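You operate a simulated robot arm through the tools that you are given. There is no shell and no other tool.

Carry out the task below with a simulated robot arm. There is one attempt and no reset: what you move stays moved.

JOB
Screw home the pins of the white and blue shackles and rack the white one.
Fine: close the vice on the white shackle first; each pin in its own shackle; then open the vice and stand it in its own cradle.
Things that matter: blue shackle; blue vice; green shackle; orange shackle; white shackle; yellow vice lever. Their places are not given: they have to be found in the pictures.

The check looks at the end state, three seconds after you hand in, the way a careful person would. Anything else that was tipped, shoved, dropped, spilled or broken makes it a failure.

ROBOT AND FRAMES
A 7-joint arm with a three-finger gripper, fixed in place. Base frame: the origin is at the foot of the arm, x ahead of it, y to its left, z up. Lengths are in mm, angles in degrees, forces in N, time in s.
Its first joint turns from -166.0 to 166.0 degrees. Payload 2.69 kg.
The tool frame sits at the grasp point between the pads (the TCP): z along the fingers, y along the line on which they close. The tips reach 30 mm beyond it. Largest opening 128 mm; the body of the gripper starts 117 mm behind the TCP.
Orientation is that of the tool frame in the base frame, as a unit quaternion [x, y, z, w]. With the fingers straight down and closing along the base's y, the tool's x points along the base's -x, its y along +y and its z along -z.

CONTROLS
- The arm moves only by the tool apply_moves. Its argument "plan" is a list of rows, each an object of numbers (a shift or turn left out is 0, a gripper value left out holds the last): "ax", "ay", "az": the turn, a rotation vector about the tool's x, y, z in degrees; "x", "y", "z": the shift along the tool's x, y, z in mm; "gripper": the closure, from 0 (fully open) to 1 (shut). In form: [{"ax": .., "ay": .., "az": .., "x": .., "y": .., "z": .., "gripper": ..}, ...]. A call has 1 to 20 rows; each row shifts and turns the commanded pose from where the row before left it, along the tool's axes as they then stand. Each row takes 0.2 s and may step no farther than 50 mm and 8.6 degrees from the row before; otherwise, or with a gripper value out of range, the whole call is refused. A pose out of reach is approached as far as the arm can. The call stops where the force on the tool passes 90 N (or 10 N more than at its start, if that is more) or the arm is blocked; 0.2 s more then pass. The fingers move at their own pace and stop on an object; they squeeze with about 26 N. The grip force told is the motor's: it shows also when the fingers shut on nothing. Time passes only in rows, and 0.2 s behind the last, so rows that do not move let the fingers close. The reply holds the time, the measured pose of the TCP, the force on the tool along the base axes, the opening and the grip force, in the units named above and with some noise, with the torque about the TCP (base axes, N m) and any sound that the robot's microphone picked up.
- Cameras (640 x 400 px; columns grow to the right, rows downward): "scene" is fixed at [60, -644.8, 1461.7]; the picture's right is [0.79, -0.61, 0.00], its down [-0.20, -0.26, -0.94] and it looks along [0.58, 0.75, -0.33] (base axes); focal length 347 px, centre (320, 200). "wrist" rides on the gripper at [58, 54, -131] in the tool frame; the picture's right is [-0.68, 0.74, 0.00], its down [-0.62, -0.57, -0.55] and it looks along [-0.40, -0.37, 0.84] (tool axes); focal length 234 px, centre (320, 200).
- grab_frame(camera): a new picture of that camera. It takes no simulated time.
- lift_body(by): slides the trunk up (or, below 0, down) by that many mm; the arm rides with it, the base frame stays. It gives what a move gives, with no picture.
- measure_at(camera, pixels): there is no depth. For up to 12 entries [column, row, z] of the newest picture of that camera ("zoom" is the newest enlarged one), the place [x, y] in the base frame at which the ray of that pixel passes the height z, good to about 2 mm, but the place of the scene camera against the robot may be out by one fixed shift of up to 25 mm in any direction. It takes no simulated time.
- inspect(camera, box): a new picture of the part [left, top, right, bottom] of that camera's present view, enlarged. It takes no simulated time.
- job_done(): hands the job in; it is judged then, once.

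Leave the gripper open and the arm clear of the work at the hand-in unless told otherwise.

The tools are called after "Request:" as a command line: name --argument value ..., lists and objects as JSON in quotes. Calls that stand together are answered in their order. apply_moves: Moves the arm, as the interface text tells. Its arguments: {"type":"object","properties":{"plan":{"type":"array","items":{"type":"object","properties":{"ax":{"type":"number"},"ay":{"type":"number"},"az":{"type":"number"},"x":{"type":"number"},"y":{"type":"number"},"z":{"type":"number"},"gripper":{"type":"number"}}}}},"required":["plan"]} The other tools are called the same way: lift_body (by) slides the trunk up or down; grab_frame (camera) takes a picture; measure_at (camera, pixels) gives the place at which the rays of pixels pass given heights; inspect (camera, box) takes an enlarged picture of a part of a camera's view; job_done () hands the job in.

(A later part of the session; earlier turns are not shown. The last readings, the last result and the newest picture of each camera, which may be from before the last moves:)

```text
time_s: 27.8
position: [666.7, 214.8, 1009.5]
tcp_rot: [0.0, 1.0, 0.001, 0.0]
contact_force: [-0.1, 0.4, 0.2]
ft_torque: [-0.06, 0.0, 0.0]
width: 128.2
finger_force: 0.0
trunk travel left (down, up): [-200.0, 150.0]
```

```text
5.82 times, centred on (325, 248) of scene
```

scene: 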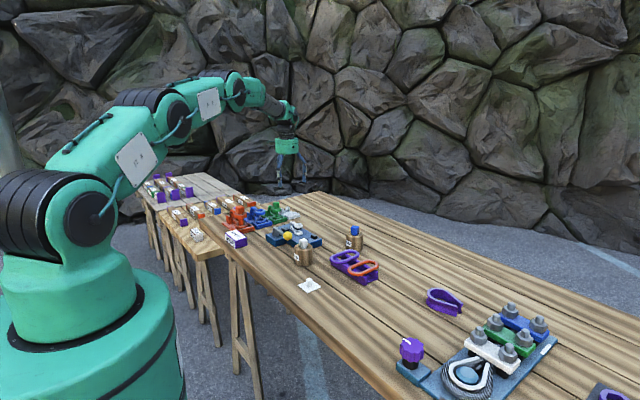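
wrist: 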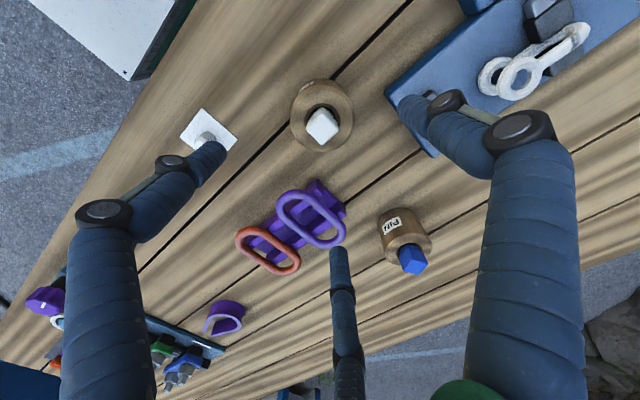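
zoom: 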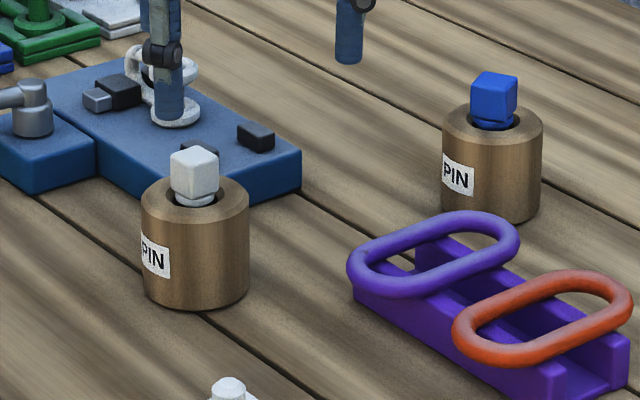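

White head: about 18 mm square, aligned to the axes, centre ≈ (652.5, 230.5), top ≈ z 932, holder top ≈ 910. I'll position above it and come down with tips just above the holder top (TCP z≈947).

Request:
apply_moves --plan '[{"x": 14, "y": 15.5, "z": 10}, {"z": 25}, {"z": 27.5}, {}, {}]'

Request:
grab_frame --camera "wrist"

Request:
inspect --camera "scene" --box '[260, 200, 350, 275]'

Request:
inspect --camera "wrist" --box '[240, 110, 400, 230]'

```text
time_s: 29.0
position: [654.1, 228.9, 950.6]
tcp_rot: [0.0, 1.0, 0.0, 0.0]
contact_force: [-0.5, -0.4, 0.4]
ft_torque: [-0.01, 0.02, 0.01]
width: 127.8
finger_force: 0.0
trunk travel left (down, up): [-200.0, 150.0]
```

```text
taken
```

wrist: 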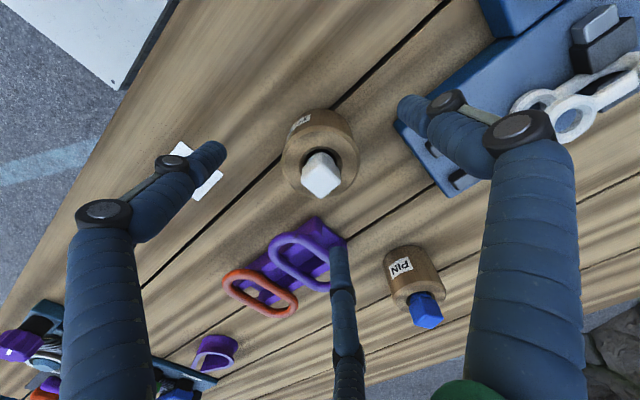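

```text
5.33 times, centred on (305, 238) of scene
```

zoom: 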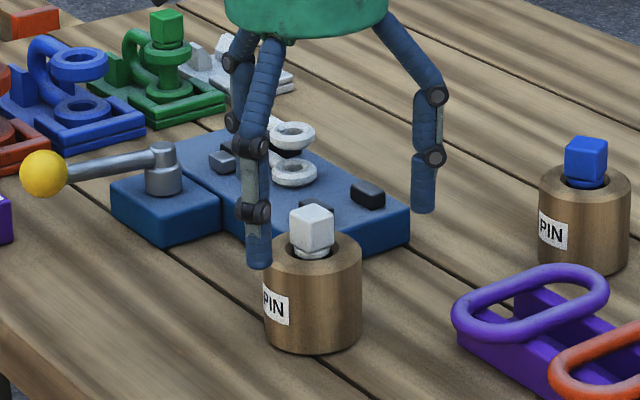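

```text
3.33 times, centred on (320, 170) of wrist
```

zoom: 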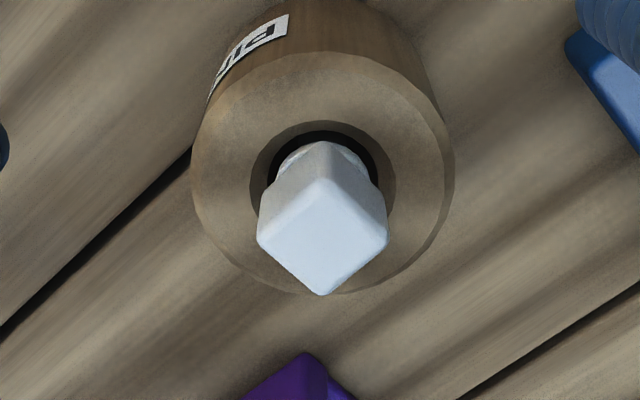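

The head is centred under the TCP (seen at (321,181), as expected for a head top near z 935). Going 3 mm lower and closing on it.

Request:
apply_moves --plan '[{"z": 3}, {"gripper": 1}, {}, {}, {}]'

Request:
grab_frame --camera "wrist"

Request:
inspect --camera "scene" --box '[260, 200, 350, 275]'

```text
time_s: 30.2
position: [655.4, 230.4, 947.8]
tcp_rot: [0.001, 1.0, 0.0, 0.0]
contact_force: [1.6, -2.5, 1.6]
ft_torque: [-0.06, -0.08, -0.02]
width: 26.2
finger_force: 26.3
trunk travel left (down, up): [-200.0, 150.0]
```

```text
taken
```

wrist: 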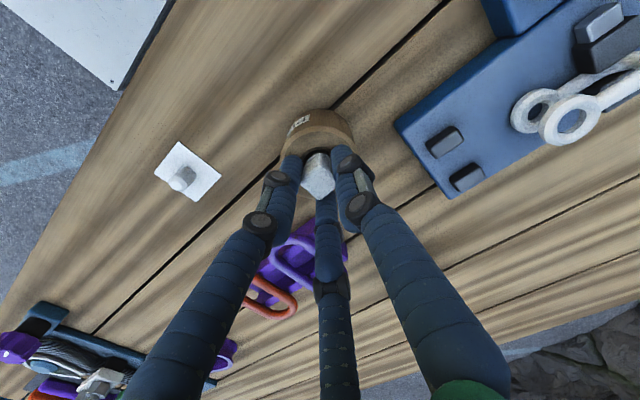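

```text
5.33 times, centred on (305, 238) of scene
```

zoom: 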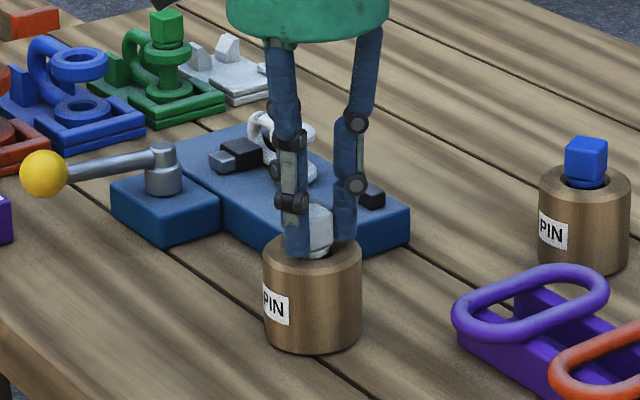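

Grip reads 26 mm opening at 26 N. Looking closely at how the head sits.

Request:
inspect --camera "wrist" --box '[260, 110, 390, 230]'

```text
3.33 times, centred on (325, 170) of wrist
```

zoom: 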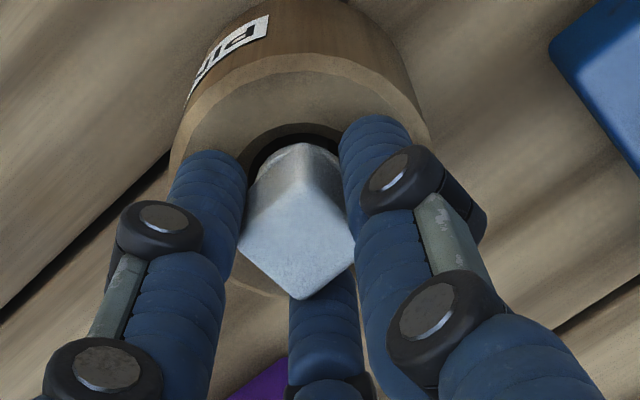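

Lifting straight up slowly and checking that the pin comes along and the holder stays.

Request:
apply_moves --plan '[{"z": -5}, {"z": -10}, {"z": -15}, {"z": -15}, {"z": -20}, {"z": -20}, {}]'

Request:
grab_frame --camera "wrist"

Request:
inspect --camera "scene" --box '[260, 180, 360, 275]'

Request:
inspect --camera "wrist" --box '[260, 110, 390, 230]'

```text
time_s: 31.8
position: [654.8, 229.5, 1031.4]
tcp_rot: [-0.001, 1.0, 0.001, -0.001]
contact_force: [-1.2, -0.1, -0.7]
ft_torque: [0.03, -0.04, 0.03]
width: 26.0
finger_force: 26.2
trunk travel left (down, up): [-200.0, 150.0]
```

```text
taken
```

wrist: 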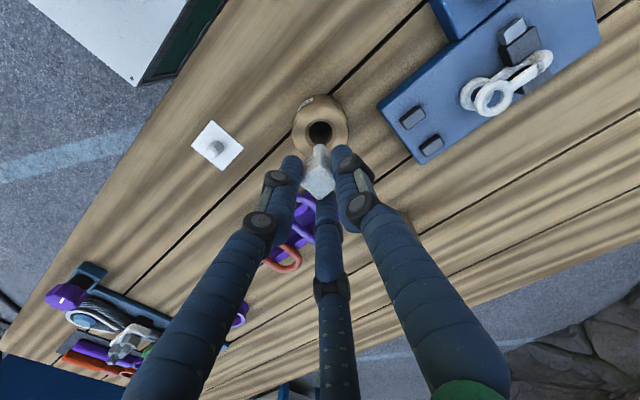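

```text
4.21 times, centred on (310, 228) of scene
```

zoom: 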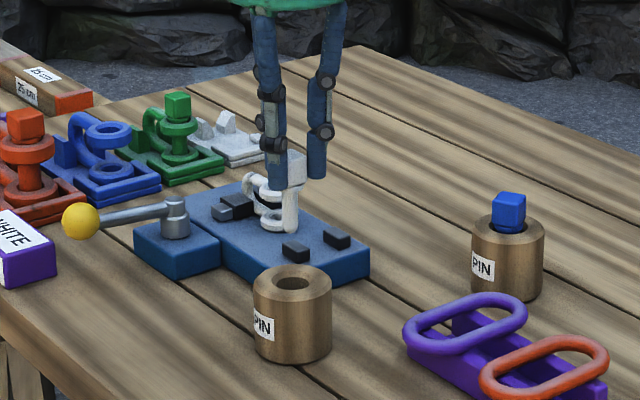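

```text
3.33 times, centred on (325, 170) of wrist
```

zoom: 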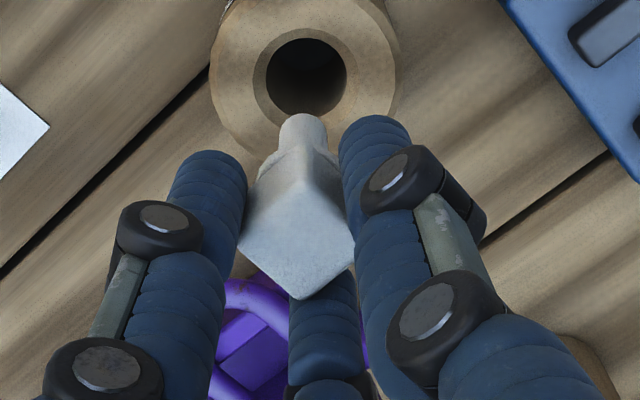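

The pin came out cleanly; its tip is about 70 mm below the TCP and the holder is undisturbed. Moving above the shackle's upper eye at (741, 380.5), pin tip about 25 mm above it.

Request:
apply_moves --plan '[{"x": -20, "y": 38}, {"x": -22, "y": 38}, {"x": -22, "y": 38}, {"x": -22.2, "y": 37}, {"z": 20}, {}, {}]'

Request:
grab_frame --camera "wrist"

Request:
inspect --camera "wrist" --box '[265, 80, 375, 190]'

Request:
inspect --camera "scene" --box '[270, 190, 340, 250]'

```text
time_s: 33.4
position: [742.7, 383.0, 1010.7]
tcp_rot: [0.0, 1.0, 0.0, 0.0]
contact_force: [-0.7, -0.5, -0.1]
ft_torque: [0.01, -0.02, -0.01]
width: 25.9
finger_force: 26.3
trunk travel left (down, up): [-200.0, 150.0]
```

```text
taken
```

wrist: 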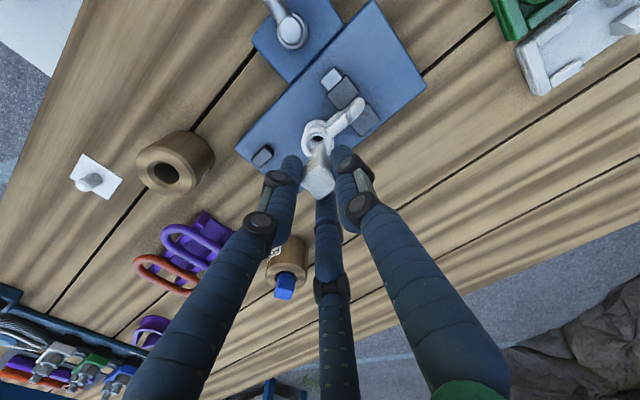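

```text
3.64 times, centred on (320, 135) of wrist
```

zoom: 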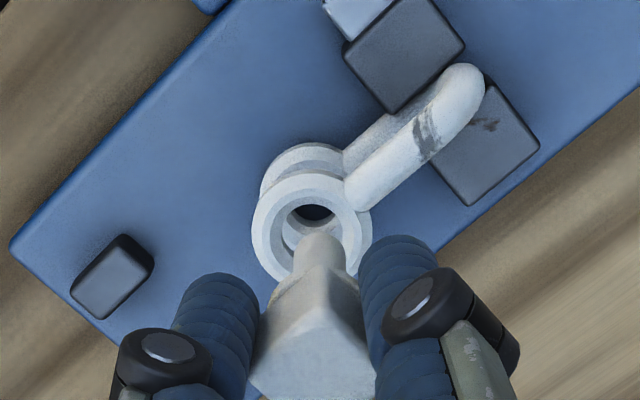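

```text
6.67 times, centred on (305, 220) of scene
```

zoom: 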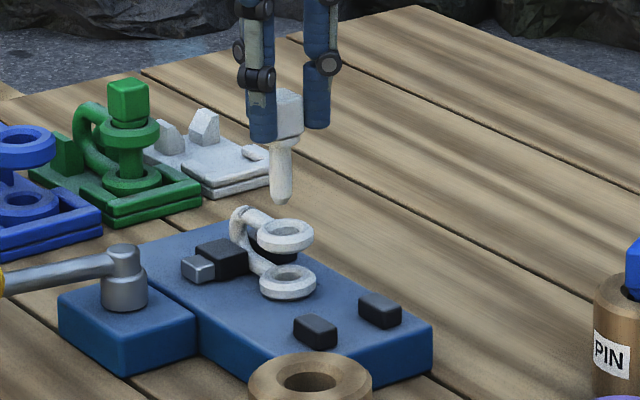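

The pin axis looks about 2–3 mm toward +x/+y of the hole. Correcting by (−1.8, −3.2) and lowering carefully until the tip is at the hole mouth.

Request:
apply_moves --plan '[{"x": 1.8, "y": -3.2}, {"z": 10}, {"z": 8}, {"z": 5}, {"z": 4}, {}]'

Request:
grab_frame --camera "wrist"

Request:
inspect --camera "wrist" --box '[265, 80, 375, 190]'

Request:
inspect --camera "scene" --box '[280, 200, 330, 245]'

```text
time_s: 34.8
position: [740.2, 378.5, 984.3]
tcp_rot: [0.0, 1.0, 0.0, 0.001]
contact_force: [5.4, 5.3, 1.5]
ft_torque: [0.29, -0.36, 0.02]
width: 26.3
finger_force: 25.4
trunk travel left (down, up): [-200.0, 150.0]
```

```text
taken
```

wrist: 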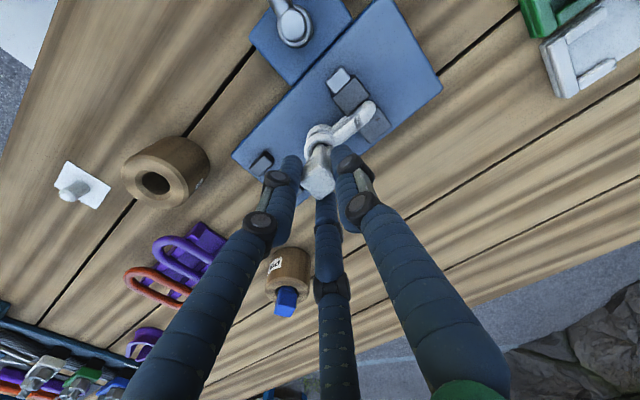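

```text
3.64 times, centred on (320, 135) of wrist
```

zoom: 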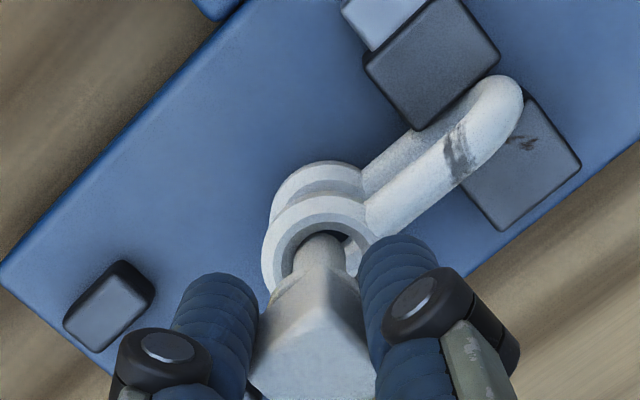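

```text
8.89 times, centred on (305, 222) of scene
```

zoom: 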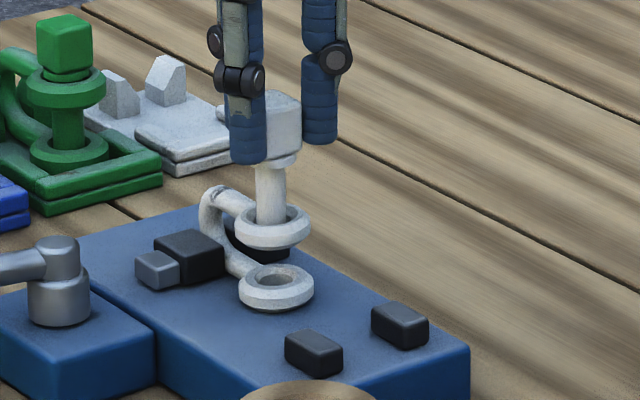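

The tip is inside the upper eye; a side force of (+5.4, +5.3) N says the hole lies slightly to +x/+y. Shifting ~1.3 mm that way and reading again.

Request:
apply_moves --plan '[{"x": -1, "y": 1.3}, {"z": 2}, {}]'

```text
time_s: 35.6
position: [740.4, 377.8, 982.2]
tcp_rot: [-0.001, 1.0, 0.001, -0.001]
contact_force: [-0.3, -0.7, -1.4]
ft_torque: [0.03, -0.04, 0.02]
width: 26.2
finger_force: 26.2
trunk travel left (down, up): [-200.0, 150.0]
```

Side force gone. Lowering on toward the lower eye in small steps.

Request:
apply_moves --plan '[{"z": 4}, {"z": 4}, {"z": 3}, {"z": 3}, {}]'

Request:
inspect --camera "scene" --box '[280, 200, 330, 245]'

```text
time_s: 36.8
position: [740.6, 379.7, 968.3]
tcp_rot: [0.0, 1.0, 0.0, -0.001]
contact_force: [0.3, -0.4, -0.6]
ft_torque: [0.01, 0.0, 0.01]
width: 25.9
finger_force: 26.3
trunk travel left (down, up): [-200.0, 150.0]
```

```text
8.89 times, centred on (305, 222) of scene
```

zoom: 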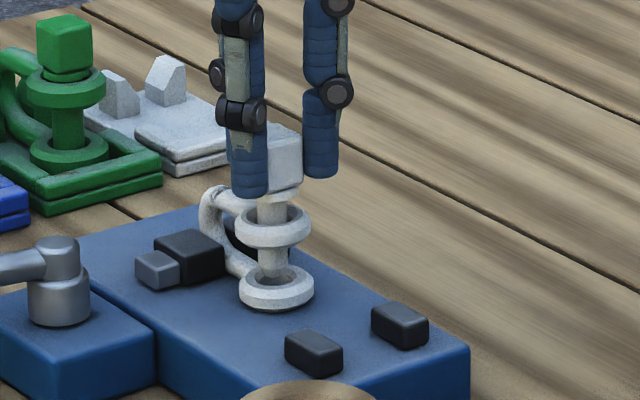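

The tip is right at the lower eye. Going down 1.5 mm at a time until it touches the thread.

Request:
apply_moves --plan '[{"z": 1.5}, {"z": 1.5}, {"z": 1.5}, {}]'

Request:
inspect --camera "scene" --box '[280, 200, 330, 245]'

```text
time_s: 37.8
position: [739.4, 378.9, 965.7]
tcp_rot: [0.0, 1.0, 0.001, 0.001]
contact_force: [5.1, -3.7, 8.2]
ft_torque: [-0.26, -0.43, 0.0]
width: 26.3
finger_force: 26.2
trunk travel left (down, up): [-200.0, 150.0]
```

```text
8.89 times, centred on (305, 222) of scene
```

zoom: 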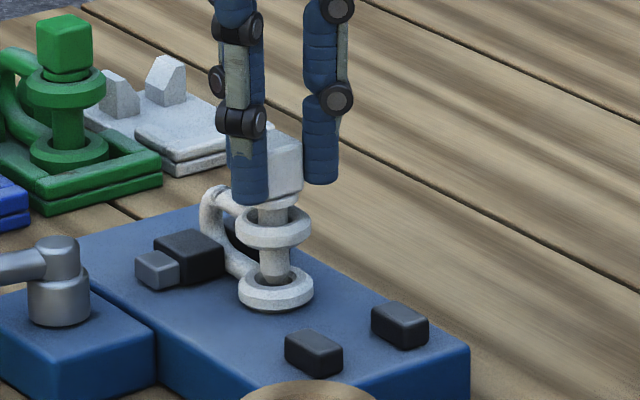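

Touching: 8 N up and a slight side load (+5, −4). I'll relieve the side load and start turning clockwise (seen from above) about 85°, watching torque and height.

Request:
apply_moves --plan '[{"x": -0.8, "y": -0.6}, {}, {"az": 8.5}, {"az": 8.5}, {"az": 8.5}, {"az": 8.5}, {"az": 8.5}, {}]'

Request:
inspect --camera "wrist" --box '[265, 80, 375, 190]'

```text
time_s: 39.6
position: [741.8, 379.2, 965.2]
tcp_rot: [0.363, 0.932, 0.0, 0.0]
contact_force: [7.5, 11.8, 3.6]
ft_torque: [0.58, -0.53, -0.01]
width: 26.2
finger_force: 26.0
trunk travel left (down, up): [-200.0, 150.0]
```

```text
3.64 times, centred on (320, 135) of wrist
```

zoom: 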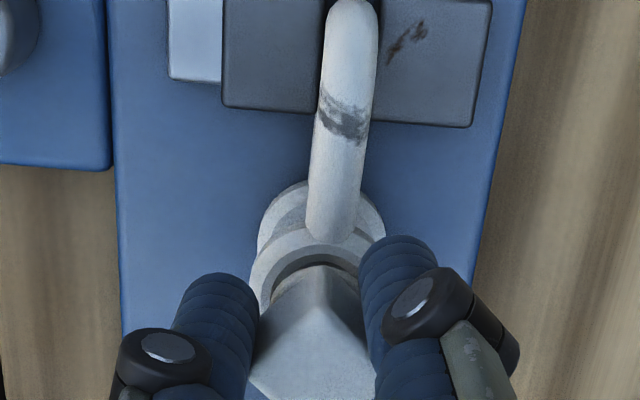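

Turned 42°, the head follows the fingers. Side load (7.5, 11.8) from a small grip offset; I'll shift about 1.6 mm to relieve it and keep turning with slight downward push.

Request:
apply_moves --plan '[{"x": 0.3, "y": 1.6}, {"z": 0.7}, {"az": 8.5}, {"az": 8.5}, {"az": 8.5}, {"az": 8.5}, {"az": 8.5}, {}]'

Request:
inspect --camera "wrist" --box '[265, 80, 375, 190]'

Request:
inspect --camera "scene" --box '[280, 200, 330, 245]'

```text
time_s: 41.4
position: [742.7, 379.7, 963.7]
tcp_rot: [0.676, 0.736, -0.001, 0.001]
contact_force: [1.7, -11.5, 2.8]
ft_torque: [-0.54, -0.17, 0.01]
width: 26.1
finger_force: 26.2
trunk travel left (down, up): [-200.0, 150.0]
```

```text
3.64 times, centred on (320, 135) of wrist
```

zoom: 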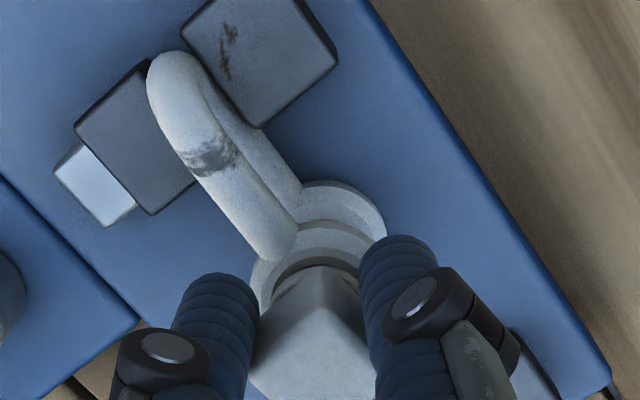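

```text
8.89 times, centred on (305, 222) of scene
```

zoom: 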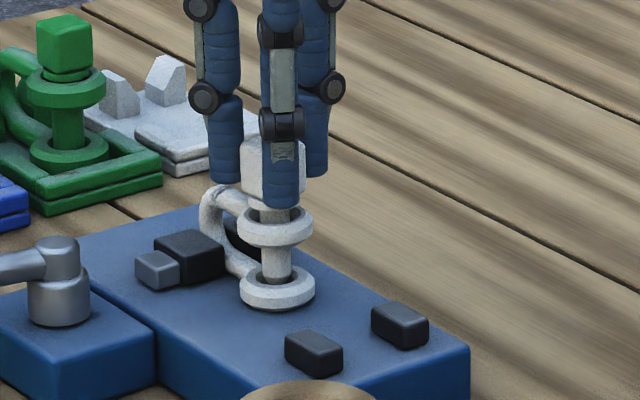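

Now 85° turned and the pin is ~1.5 mm lower. Relieving the −y load (~1.2 mm), then continuing to turn in the same direction.

Request:
apply_moves --plan '[{"x": -1.2, "y": 0.1}, {"z": 0.7}, {"az": 8.5}, {"az": 8.5}, {"az": 8.5}, {"az": 8.5}, {"az": 8.5}, {}]'

```text
time_s: 43.2
position: [742.8, 378.9, 963.3]
tcp_rot: [0.897, 0.441, 0.0, 0.0]
contact_force: [1.3, 2.1, 0.9]
ft_torque: [0.11, -0.08, -0.02]
width: 25.8
finger_force: 26.2
trunk travel left (down, up): [-200.0, 150.0]
```

Loads are small now and the pin keeps descending (963.3). Continuing the turn.

Request:
apply_moves --plan '[{"z": 0.5}, {"az": 8.5, "z": 0.1}, {"az": 8.5, "z": 0.1}, {"az": 8.5, "z": 0.1}, {"az": 8.5, "z": 0.1}, {"az": 8.5, "z": 0.1}, {}]'

Request:
grab_frame --camera "scene"

Request:
inspect --camera "scene" --box '[280, 200, 330, 245]'

```text
time_s: 44.8
position: [743.0, 378.4, 963.1]
tcp_rot: [0.952, 0.305, 0.0, -0.001]
contact_force: [0.6, 10.5, 2.0]
ft_torque: [0.46, 0.05, -0.02]
width: 26.3
finger_force: 25.7
out of reach, approached as far as the arm can: row 4, 5, 6
trunk travel left (down, up): [-200.0, 150.0]
```

```text
taken
```

scene: 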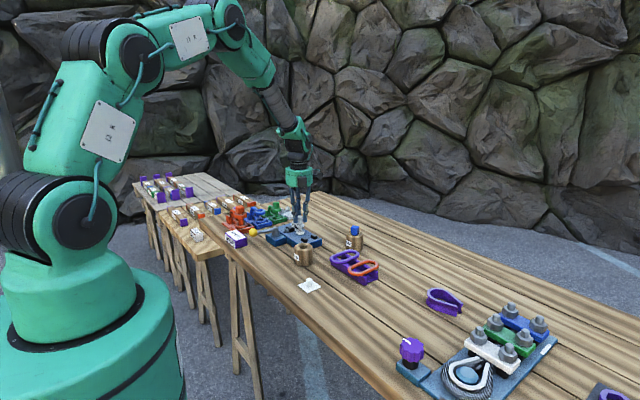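

```text
8.89 times, centred on (305, 222) of scene
```

zoom: 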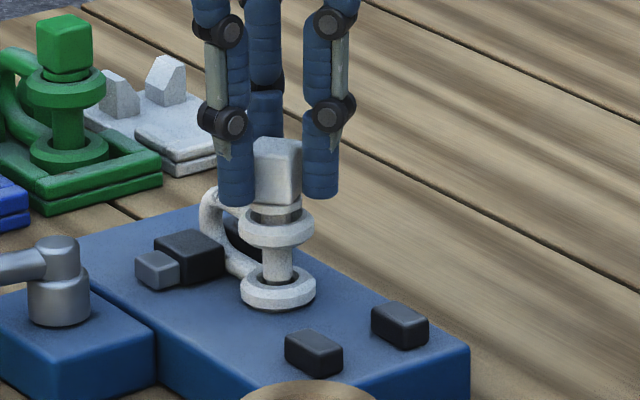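

The wrist stops at about +144°. The pin tip is in the lower eye with a few mm to go. I'll release, rise, and turn the gripper back 270° (three quarter turns, so the fingers again match the square head).

Request:
apply_moves --plan '[{"gripper": 0.6}, {}, {}]'

Request:
inspect --camera "scene" --box '[280, 200, 330, 245]'

Request:
inspect --camera "wrist" --box '[265, 80, 375, 190]'

```text
time_s: 45.6
position: [743.6, 379.2, 961.9]
tcp_rot: [0.952, 0.305, 0.0, 0.0]
contact_force: [-0.2, -0.2, -0.6]
ft_torque: [0.0, 0.0, -0.02]
width: 51.2
finger_force: 0.1
trunk travel left (down, up): [-200.0, 150.0]
```

```text
8.89 times, centred on (305, 222) of scene
```

zoom: 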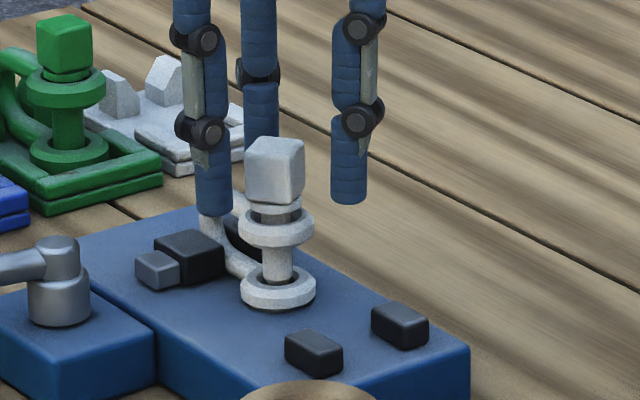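

```text
3.64 times, centred on (320, 135) of wrist
```

zoom: 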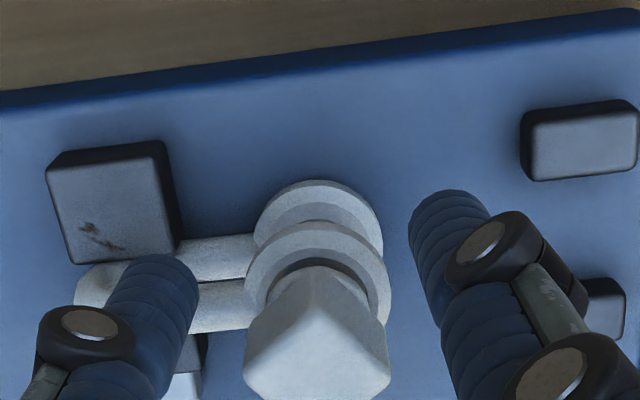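

The pin stands by itself, head about 4 mm above its seat. Opening wider, rising a little and rotating back.

Request:
apply_moves --plan '[{"gripper": 0.3, "z": -15}, {"az": -8.5, "z": -10}, {"az": -8.5}, {"az": -8.5}, {"az": -8.5}, {}]'

```text
time_s: 47.0
position: [742.6, 380.9, 988.0]
tcp_rot: [0.821, 0.571, 0.0, -0.001]
contact_force: [0.0, 1.1, -0.2]
ft_torque: [-0.01, 0.0, 0.05]
width: 89.8
finger_force: 0.1
trunk travel left (down, up): [-200.0, 150.0]
```

The commanded pose follows what was reached. Continuing the back-rotation.

Request:
apply_moves --plan '[{"az": -8.5}, {"az": -8.5}, {"az": -8.5}, {"az": -8.5}, {"az": -8.5}, {"az": -8.5}, {"az": -8.5}, {"az": -8.5}, {"az": -8.5}, {"az": -8.5}, {"az": -8.5}, {"az": -8.5}, {"az": -8.5}, {"az": -8.5}, {"az": -8.5}, {"az": -8.5}, {"az": -8.5}, {"az": -8.5}, {"az": -8.5}, {}]'

Request:
apply_moves --plan '[{"az": -8.5}, {"az": -8.5}, {"az": -8.5}, {"az": -8.5}, {"az": -8.5}, {"az": -8.5}, {"az": -8.5}, {"az": -8.5}, {"az": -6.5}, {}]'

Request:
grab_frame --camera "wrist"

Request:
inspect --camera "wrist" --box '[250, 90, 390, 210]'

```text
time_s: 51.2
position: [741.6, 378.1, 988.2]
tcp_rot: [-0.431, 0.902, 0.0, 0.001]
contact_force: [-0.5, -1.1, -0.5]
ft_torque: [0.01, -0.03, -0.02]
width: 89.7
finger_force: 0.1
trunk travel left (down, up): [-200.0, 150.0]
```

```text
time_s: 53.4
position: [743.1, 378.9, 987.8]
tcp_rot: [0.889, -0.457, 0.0, 0.0]
contact_force: [0.9, -0.1, 0.4]
ft_torque: [-0.01, 0.01, -0.02]
width: 89.6
finger_force: 0.1
trunk travel left (down, up): [-200.0, 150.0]
```

```text
taken
```

wrist: 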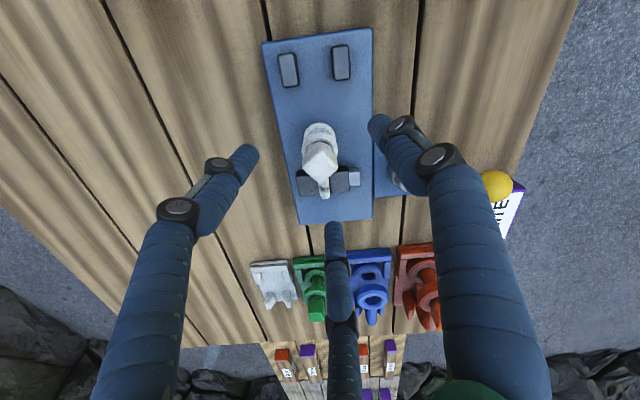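

```text
3.33 times, centred on (320, 150) of wrist
```

zoom: 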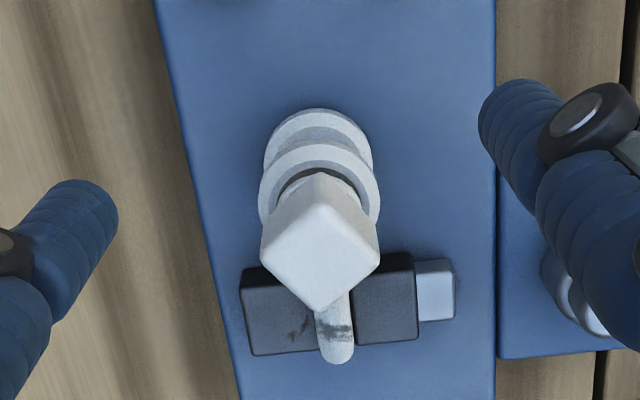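

Aligned: the head is centred under the TCP and its sides face the fingers. Going down to grip height (z≈962) and closing.

Request:
apply_moves --plan '[{"z": 15}, {"z": 11}, {"gripper": 1}, {}, {}, {}]'

Request:
inspect --camera "scene" --box '[280, 200, 330, 245]'

```text
time_s: 54.8
position: [743.4, 380.9, 959.6]
tcp_rot: [0.889, -0.458, 0.0, 0.0]
contact_force: [1.1, 0.8, 0.8]
ft_torque: [0.02, -0.12, -0.01]
width: 26.2
finger_force: 25.7
trunk travel left (down, up): [-200.0, 150.0]
```

```text
8.89 times, centred on (305, 222) of scene
```

zoom: 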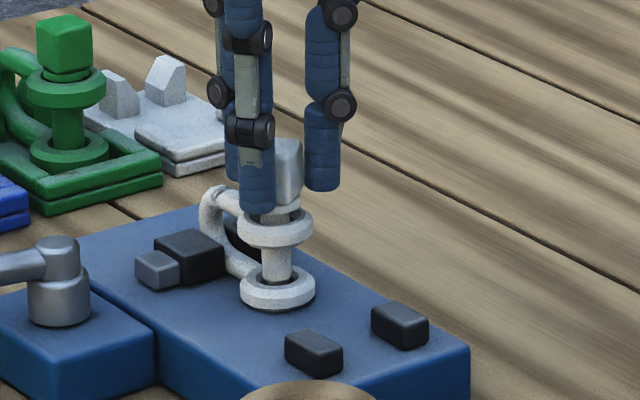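

Gripped again with almost no load. Turning clockwise 10 rows without any downward command to see if the thread pulls.

Request:
apply_moves --plan '[{"az": 8.5}, {"az": 8.5}, {"az": 8.5}, {"az": 8.5}, {"az": 8.5}, {"az": 8.5}, {"az": 8.5}, {"az": 8.5}, {"az": 8.5}, {"az": 8.5}, {}]'

Request:
inspect --camera "scene" --box '[280, 200, 330, 245]'

```text
time_s: 57.2
position: [743.7, 379.0, 960.0]
tcp_rot: [-0.346, 0.938, -0.001, -0.001]
contact_force: [2.7, -3.2, -4.7]
ft_torque: [-0.31, -0.36, 0.01]
width: 26.2
finger_force: 25.9
trunk travel left (down, up): [-200.0, 150.0]
```

```text
8.89 times, centred on (305, 222) of scene
```

zoom: 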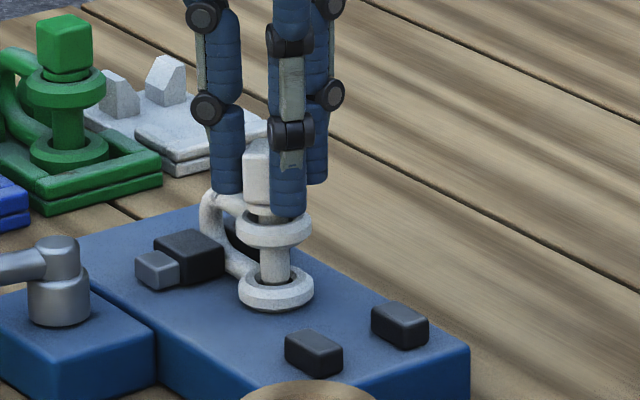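

The thread pulls the tool down (−4.7 N): engaged. Continuing, letting the tool follow downward.

Request:
apply_moves --plan '[{"z": 1}, {"az": 8.5, "z": 0.1}, {"az": 8.5, "z": 0.1}, {"az": 8.5, "z": 0.1}, {"az": 8.5, "z": 0.1}, {"az": 8.5, "z": 0.1}, {"az": 8.5, "z": 0.1}, {"az": 8.5, "z": 0.1}, {"az": 8.5, "z": 0.1}, {"az": 8.5, "z": 0.1}, {"az": 8.5, "z": 0.1}, {}]'

Request:
inspect --camera "scene" --box '[280, 200, 330, 245]'

```text
time_s: 59.8
position: [743.0, 378.8, 958.9]
tcp_rot: [0.38, 0.925, 0.0, -0.001]
contact_force: [-1.4, -0.8, -6.0]
ft_torque: [-0.15, 0.01, 0.03]
width: 26.4
finger_force: 25.8
trunk travel left (down, up): [-200.0, 150.0]
```

```text
8.89 times, centred on (305, 222) of scene
```

zoom: 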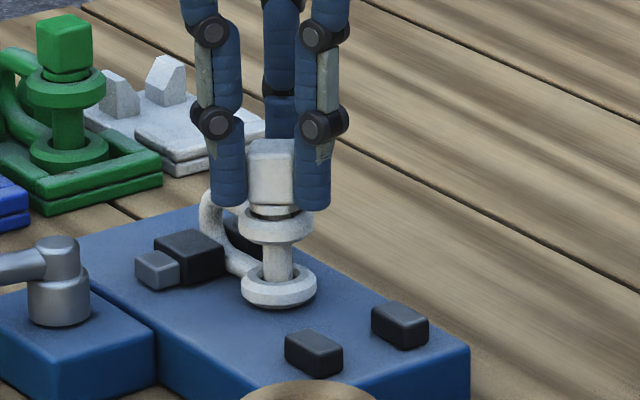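

Still drawing in (z≈958.9, −6 N). Continuing with a larger follow.

Request:
apply_moves --plan '[{"z": 1}, {"az": 8.5, "z": 0.15}, {"az": 8.5, "z": 0.15}, {"az": 8.5, "z": 0.15}, {"az": 8.5, "z": 0.15}, {"az": 8.5, "z": 0.15}, {"az": 8.5, "z": 0.15}, {"az": 8.5, "z": 0.15}, {"az": 8.5, "z": 0.15}, {"az": 8.5, "z": 0.15}, {"az": 8.5, "z": 0.15}, {}]'

Request:
inspect --camera "scene" --box '[280, 200, 330, 245]'

```text
time_s: 62.4
position: [741.4, 377.7, 956.5]
tcp_rot: [0.905, 0.425, -0.001, -0.001]
contact_force: [-9.0, -22.6, 8.9]
ft_torque: [-1.03, 0.24, 0.9]
width: 27.6
finger_force: 25.4
trunk travel left (down, up): [-200.0, 150.0]
```

```text
8.89 times, centred on (305, 222) of scene
```

zoom: 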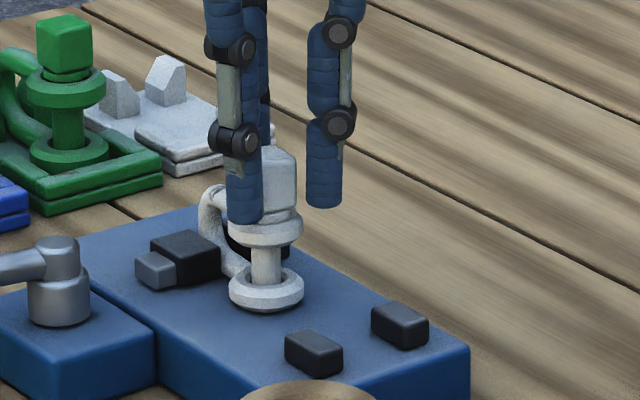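

Torque jumped to 0.9 N·m and the head sits on the eye: the pin is home. Stop turning and release.

Request:
apply_moves --plan '[{"gripper": 0.5}, {}, {"z": -15}, {"z": -15, "gripper": 0.2}, {}]'

Request:
inspect --camera "scene" --box '[270, 200, 330, 250]'

Request:
grab_frame --camera "wrist"

Request:
inspect --camera "wrist" --box '[230, 70, 410, 190]'

```text
time_s: 63.6
position: [742.8, 379.5, 985.5]
tcp_rot: [0.904, 0.427, 0.0, 0.001]
contact_force: [-0.5, -0.4, 0.4]
ft_torque: [-0.03, -0.02, 0.0]
width: 102.3
finger_force: 0.1
trunk travel left (down, up): [-200.0, 150.0]
```

```text
8.00 times, centred on (300, 225) of scene
```

zoom: 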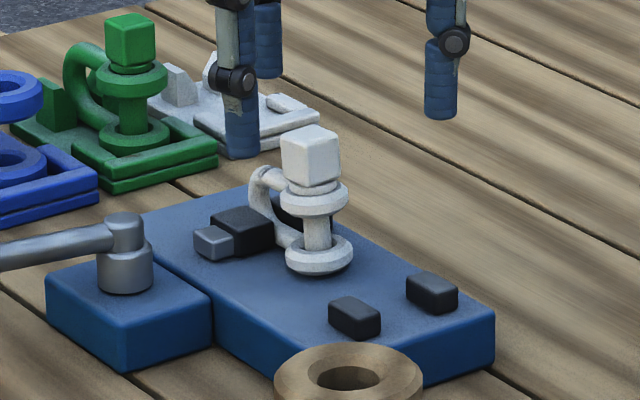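

```text
taken
```

wrist: 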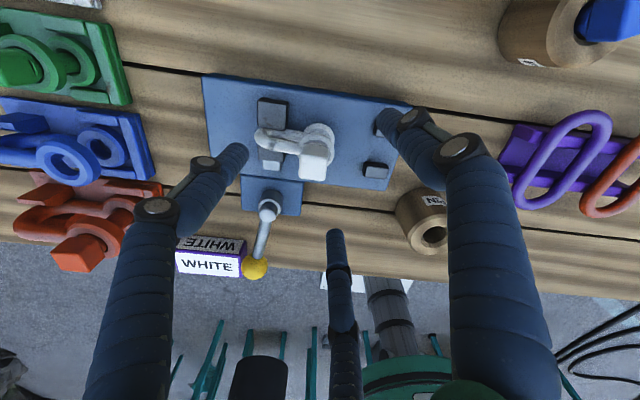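

```text
3.33 times, centred on (320, 130) of wrist
```

zoom: 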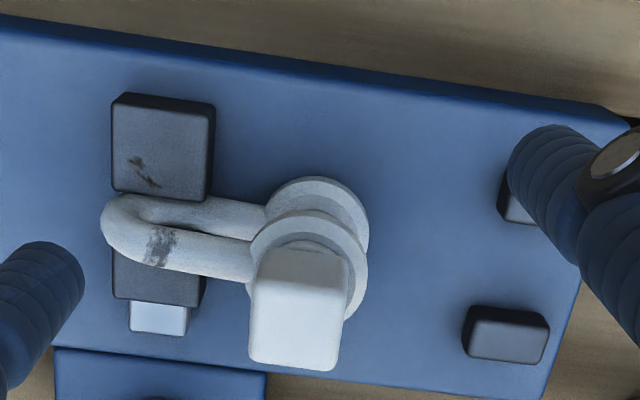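

The white pin's collar sits on the upper eye just like the green one's: home (the grip slipped only at the very end, at 0.9 N·m). Next the blue pin: rise, rotate the wrist back to 0° and move to view it.

Request:
apply_moves --plan '[{"z": -30}, {"z": -25}, {"az": -8.5, "gripper": 0}, {"az": -8.5}, {"az": -8.5}, {"az": -8.5}, {"az": -8.5}, {"az": -8.5}, {"az": -8.5}, {"az": -8.5}, {"az": -8.5}, {"az": -8.5}, {"az": -8.5}, {"az": -8.5}, {"az": -8.5}, {"az": -8.5}, {"az": -8.5}, {"az": -2.2}, {}]'

Request:
apply_moves --plan '[{"x": -20, "y": -40}, {"x": -25, "y": -40}, {"x": -25, "y": -40}, {"x": -25, "y": -40}, {"x": -25, "y": -40, "z": 15}, {"z": 15}, {}, {}]'

Request:
grab_frame --camera "wrist"

Request:
inspect --camera "wrist" --box '[240, 60, 400, 160]'

```text
time_s: 67.6
position: [743.0, 378.5, 1040.9]
tcp_rot: [-0.002, 1.0, 0.0, 0.0]
contact_force: [-0.6, 0.5, 0.2]
ft_torque: [0.02, -0.01, -0.01]
width: 128.1
finger_force: 0.0
trunk travel left (down, up): [-200.0, 150.0]
```

```text
time_s: 69.4
position: [866.9, 180.9, 1012.7]
tcp_rot: [-0.002, 1.0, 0.001, 0.0]
contact_force: [0.1, 0.2, -0.9]
ft_torque: [0.0, 0.0, 0.02]
width: 127.9
finger_force: 0.0
trunk travel left (down, up): [-200.0, 150.0]
```

```text
taken
```

wrist: 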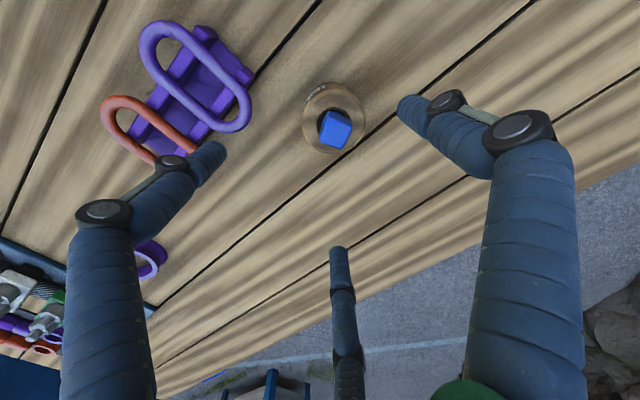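

```text
4.00 times, centred on (320, 110) of wrist
```

zoom: 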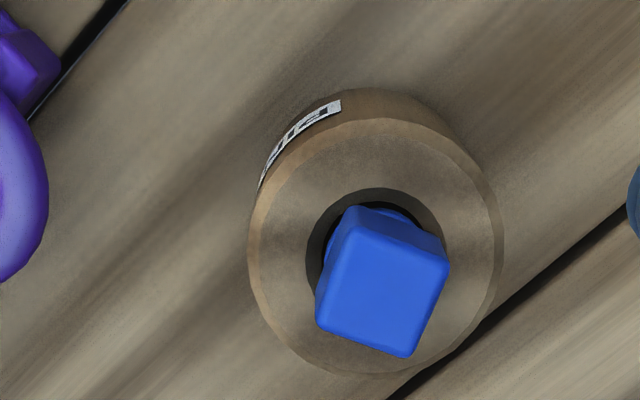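

The blue head is turned relative to the base axes. Measuring its four top-face corners.

Request:
measure_at --camera "zoom" --pixels '[[317, 317, 935], [405, 357, 935], [449, 266, 935], [358, 232, 935], [383, 293, 935], [383, 293, 925], [383, 293, 945], [376, 247, 912], [376, 247, 905]]'

```text
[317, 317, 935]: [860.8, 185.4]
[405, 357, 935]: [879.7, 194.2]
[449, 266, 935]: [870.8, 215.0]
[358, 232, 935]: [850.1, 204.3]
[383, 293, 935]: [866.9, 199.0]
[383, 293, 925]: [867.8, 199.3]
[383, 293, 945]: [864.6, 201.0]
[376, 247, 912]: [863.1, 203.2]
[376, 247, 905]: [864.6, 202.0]
```

Blue head: centre ≈ (866, 200), top ≈ z 935, about 21–22 mm, yawed 26° counter-clockwise. I'll turn the tool to −116° (aligned with the head and leaving the longest clockwise stroke), go over it, half-open.

Request:
apply_moves --plan '[{"x": 0.9, "y": 19.5, "gripper": 0.45}, {"az": -8.5}, {"az": -8.5}, {"az": -8.5}, {"az": -8.5}, {"az": -8.5}, {"az": -8.5}, {"az": -8.5}, {"az": -8.5}, {"az": -8.5}, {"az": -8.5}, {"az": -8.5}, {"az": -8.5}, {"az": -8.5}, {"az": -5.5}, {}]'

Request:
apply_moves --plan '[{"z": 20}, {"z": 20}, {}]'

Request:
grab_frame --camera "wrist"

Request:
inspect --camera "wrist" --box '[240, 100, 400, 220]'

Request:
inspect --camera "scene" --box '[320, 190, 400, 290]'

```text
time_s: 72.8
position: [864.9, 198.1, 1013.7]
tcp_rot: [0.849, -0.528, 0.0, -0.001]
contact_force: [0.6, 0.2, -0.2]
ft_torque: [0.01, -0.01, 0.0]
width: 70.3
finger_force: 0.0
trunk travel left (down, up): [-200.0, 150.0]
```

```text
time_s: 73.6
position: [862.4, 196.1, 972.0]
tcp_rot: [0.849, -0.528, 0.0, 0.0]
contact_force: [-0.3, -0.1, 1.2]
ft_torque: [-0.04, 0.03, 0.0]
width: 70.5
finger_force: 0.0
trunk travel left (down, up): [-200.0, 150.0]
```

```text
taken
```

wrist: 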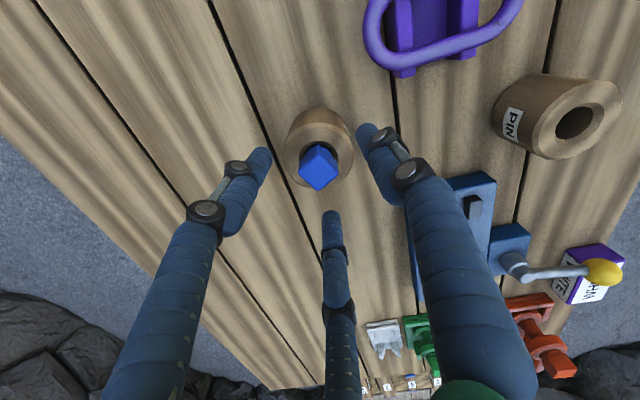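

```text
3.33 times, centred on (320, 160) of wrist
```

zoom: 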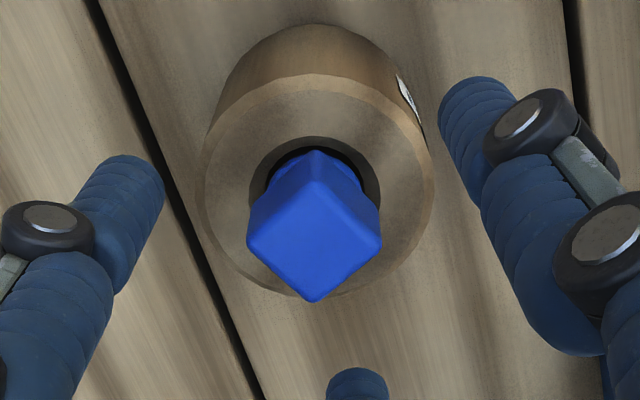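

```text
4.00 times, centred on (360, 240) of scene
```

zoom: 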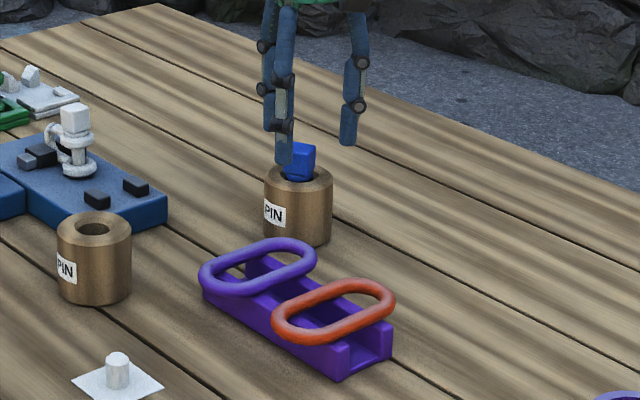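

The head sits about 4 mm toward +y of the TCP axis. Correcting and going down to z≈948, then closing.

Request:
apply_moves --plan '[{"x": -2.8, "y": -3.0}, {"z": 12}, {"z": 12}, {}]'

Request:
inspect --camera "wrist" --box '[240, 110, 400, 230]'

Request:
inspect --camera "scene" --box '[330, 205, 380, 255]'

```text
time_s: 74.6
position: [864.3, 201.1, 947.3]
tcp_rot: [0.849, -0.528, 0.0, 0.0]
contact_force: [0.3, 0.6, -0.4]
ft_torque: [-0.01, -0.01, 0.0]
width: 70.4
finger_force: 0.0
trunk travel left (down, up): [-200.0, 150.0]
```

```text
3.33 times, centred on (320, 170) of wrist
```

zoom: 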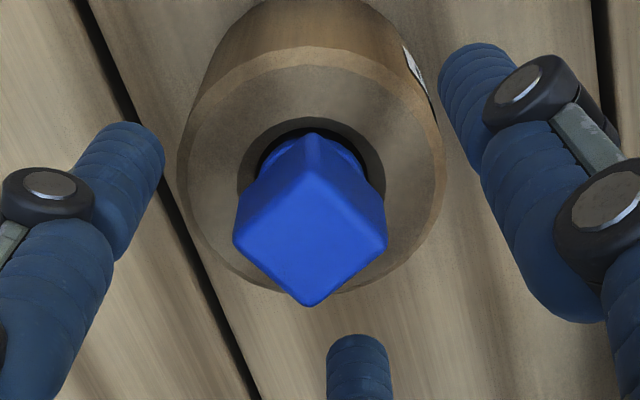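

```text
8.00 times, centred on (355, 230) of scene
```

zoom: 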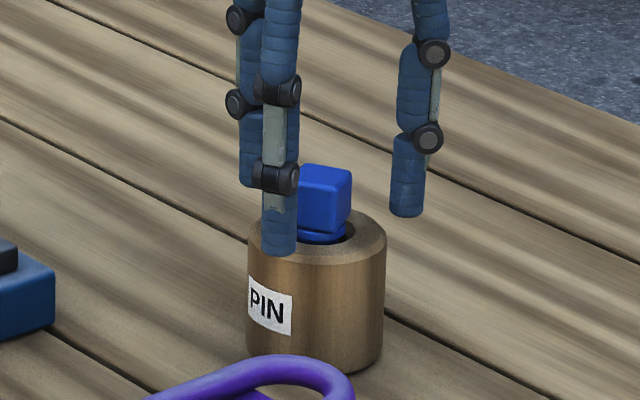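

Well centred. Closing on the blue head.

Request:
apply_moves --plan '[{"gripper": 1}, {}, {}, {}]'

Request:
inspect --camera "scene" --box '[330, 205, 380, 255]'

```text
time_s: 75.6
position: [863.9, 202.3, 949.2]
tcp_rot: [0.849, -0.529, 0.0, -0.001]
contact_force: [10.0, 5.5, 1.6]
ft_torque: [0.14, -0.4, -0.08]
width: 30.3
finger_force: 26.3
trunk travel left (down, up): [-200.0, 150.0]
```

```text
8.00 times, centred on (355, 230) of scene
```

zoom: 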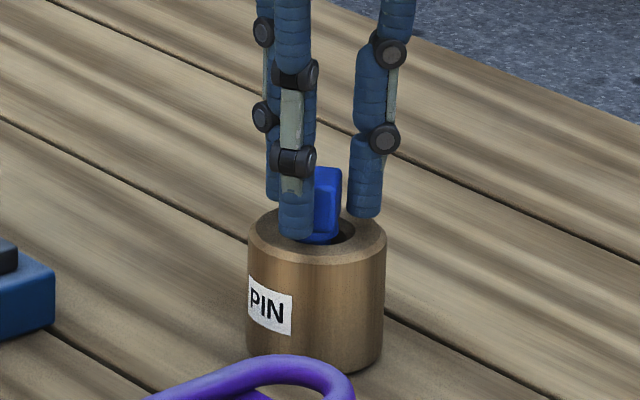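

Side load (10, 5.5) N from the pin bearing on the hole. Relieving by ~1.7 mm and lifting slowly.

Request:
apply_moves --plan '[{"x": -0.1, "y": -1.7}, {"z": -4}, {}]'

```text
time_s: 76.4
position: [864.6, 202.0, 951.3]
tcp_rot: [0.849, -0.529, -0.001, 0.0]
contact_force: [1.6, -0.3, -3.5]
ft_torque: [0.0, -0.08, -0.01]
width: 30.3
finger_force: 26.2
trunk travel left (down, up): [-200.0, 150.0]
```

Load is gone. Lifting the pin fully out.

Request:
apply_moves --plan '[{"z": -10}, {"z": -12}, {"z": -15}, {"z": -20}, {"z": -20}, {"z": -20}, {}]'

Request:
grab_frame --camera "wrist"

Request:
inspect --camera "wrist" --box '[240, 100, 400, 220]'

Request:
inspect --camera "scene" --box '[310, 170, 400, 270]'

```text
time_s: 78.0
position: [865.2, 201.3, 1049.5]
tcp_rot: [0.849, -0.529, 0.0, 0.0]
contact_force: [-0.3, 0.0, -1.1]
ft_torque: [0.02, -0.02, 0.03]
width: 30.3
finger_force: 25.9
trunk travel left (down, up): [-200.0, 150.0]
```

```text
taken
```

wrist: 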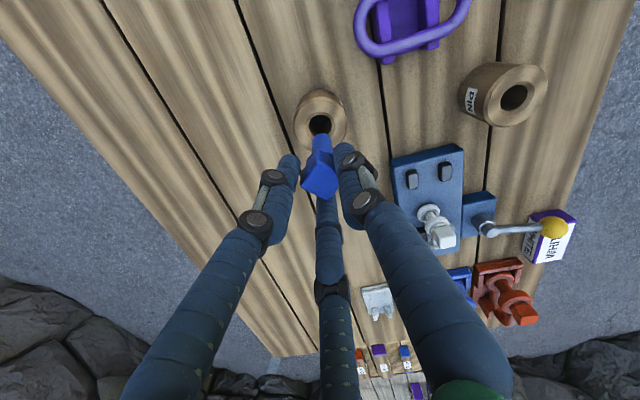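

```text
3.33 times, centred on (320, 160) of wrist
```

zoom: 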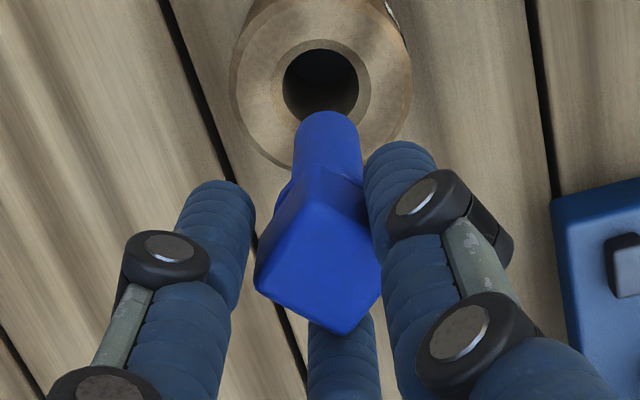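

```text
4.00 times, centred on (355, 220) of scene
```

zoom: 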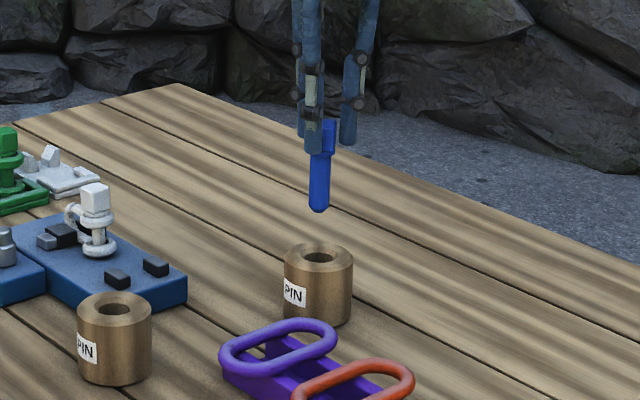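

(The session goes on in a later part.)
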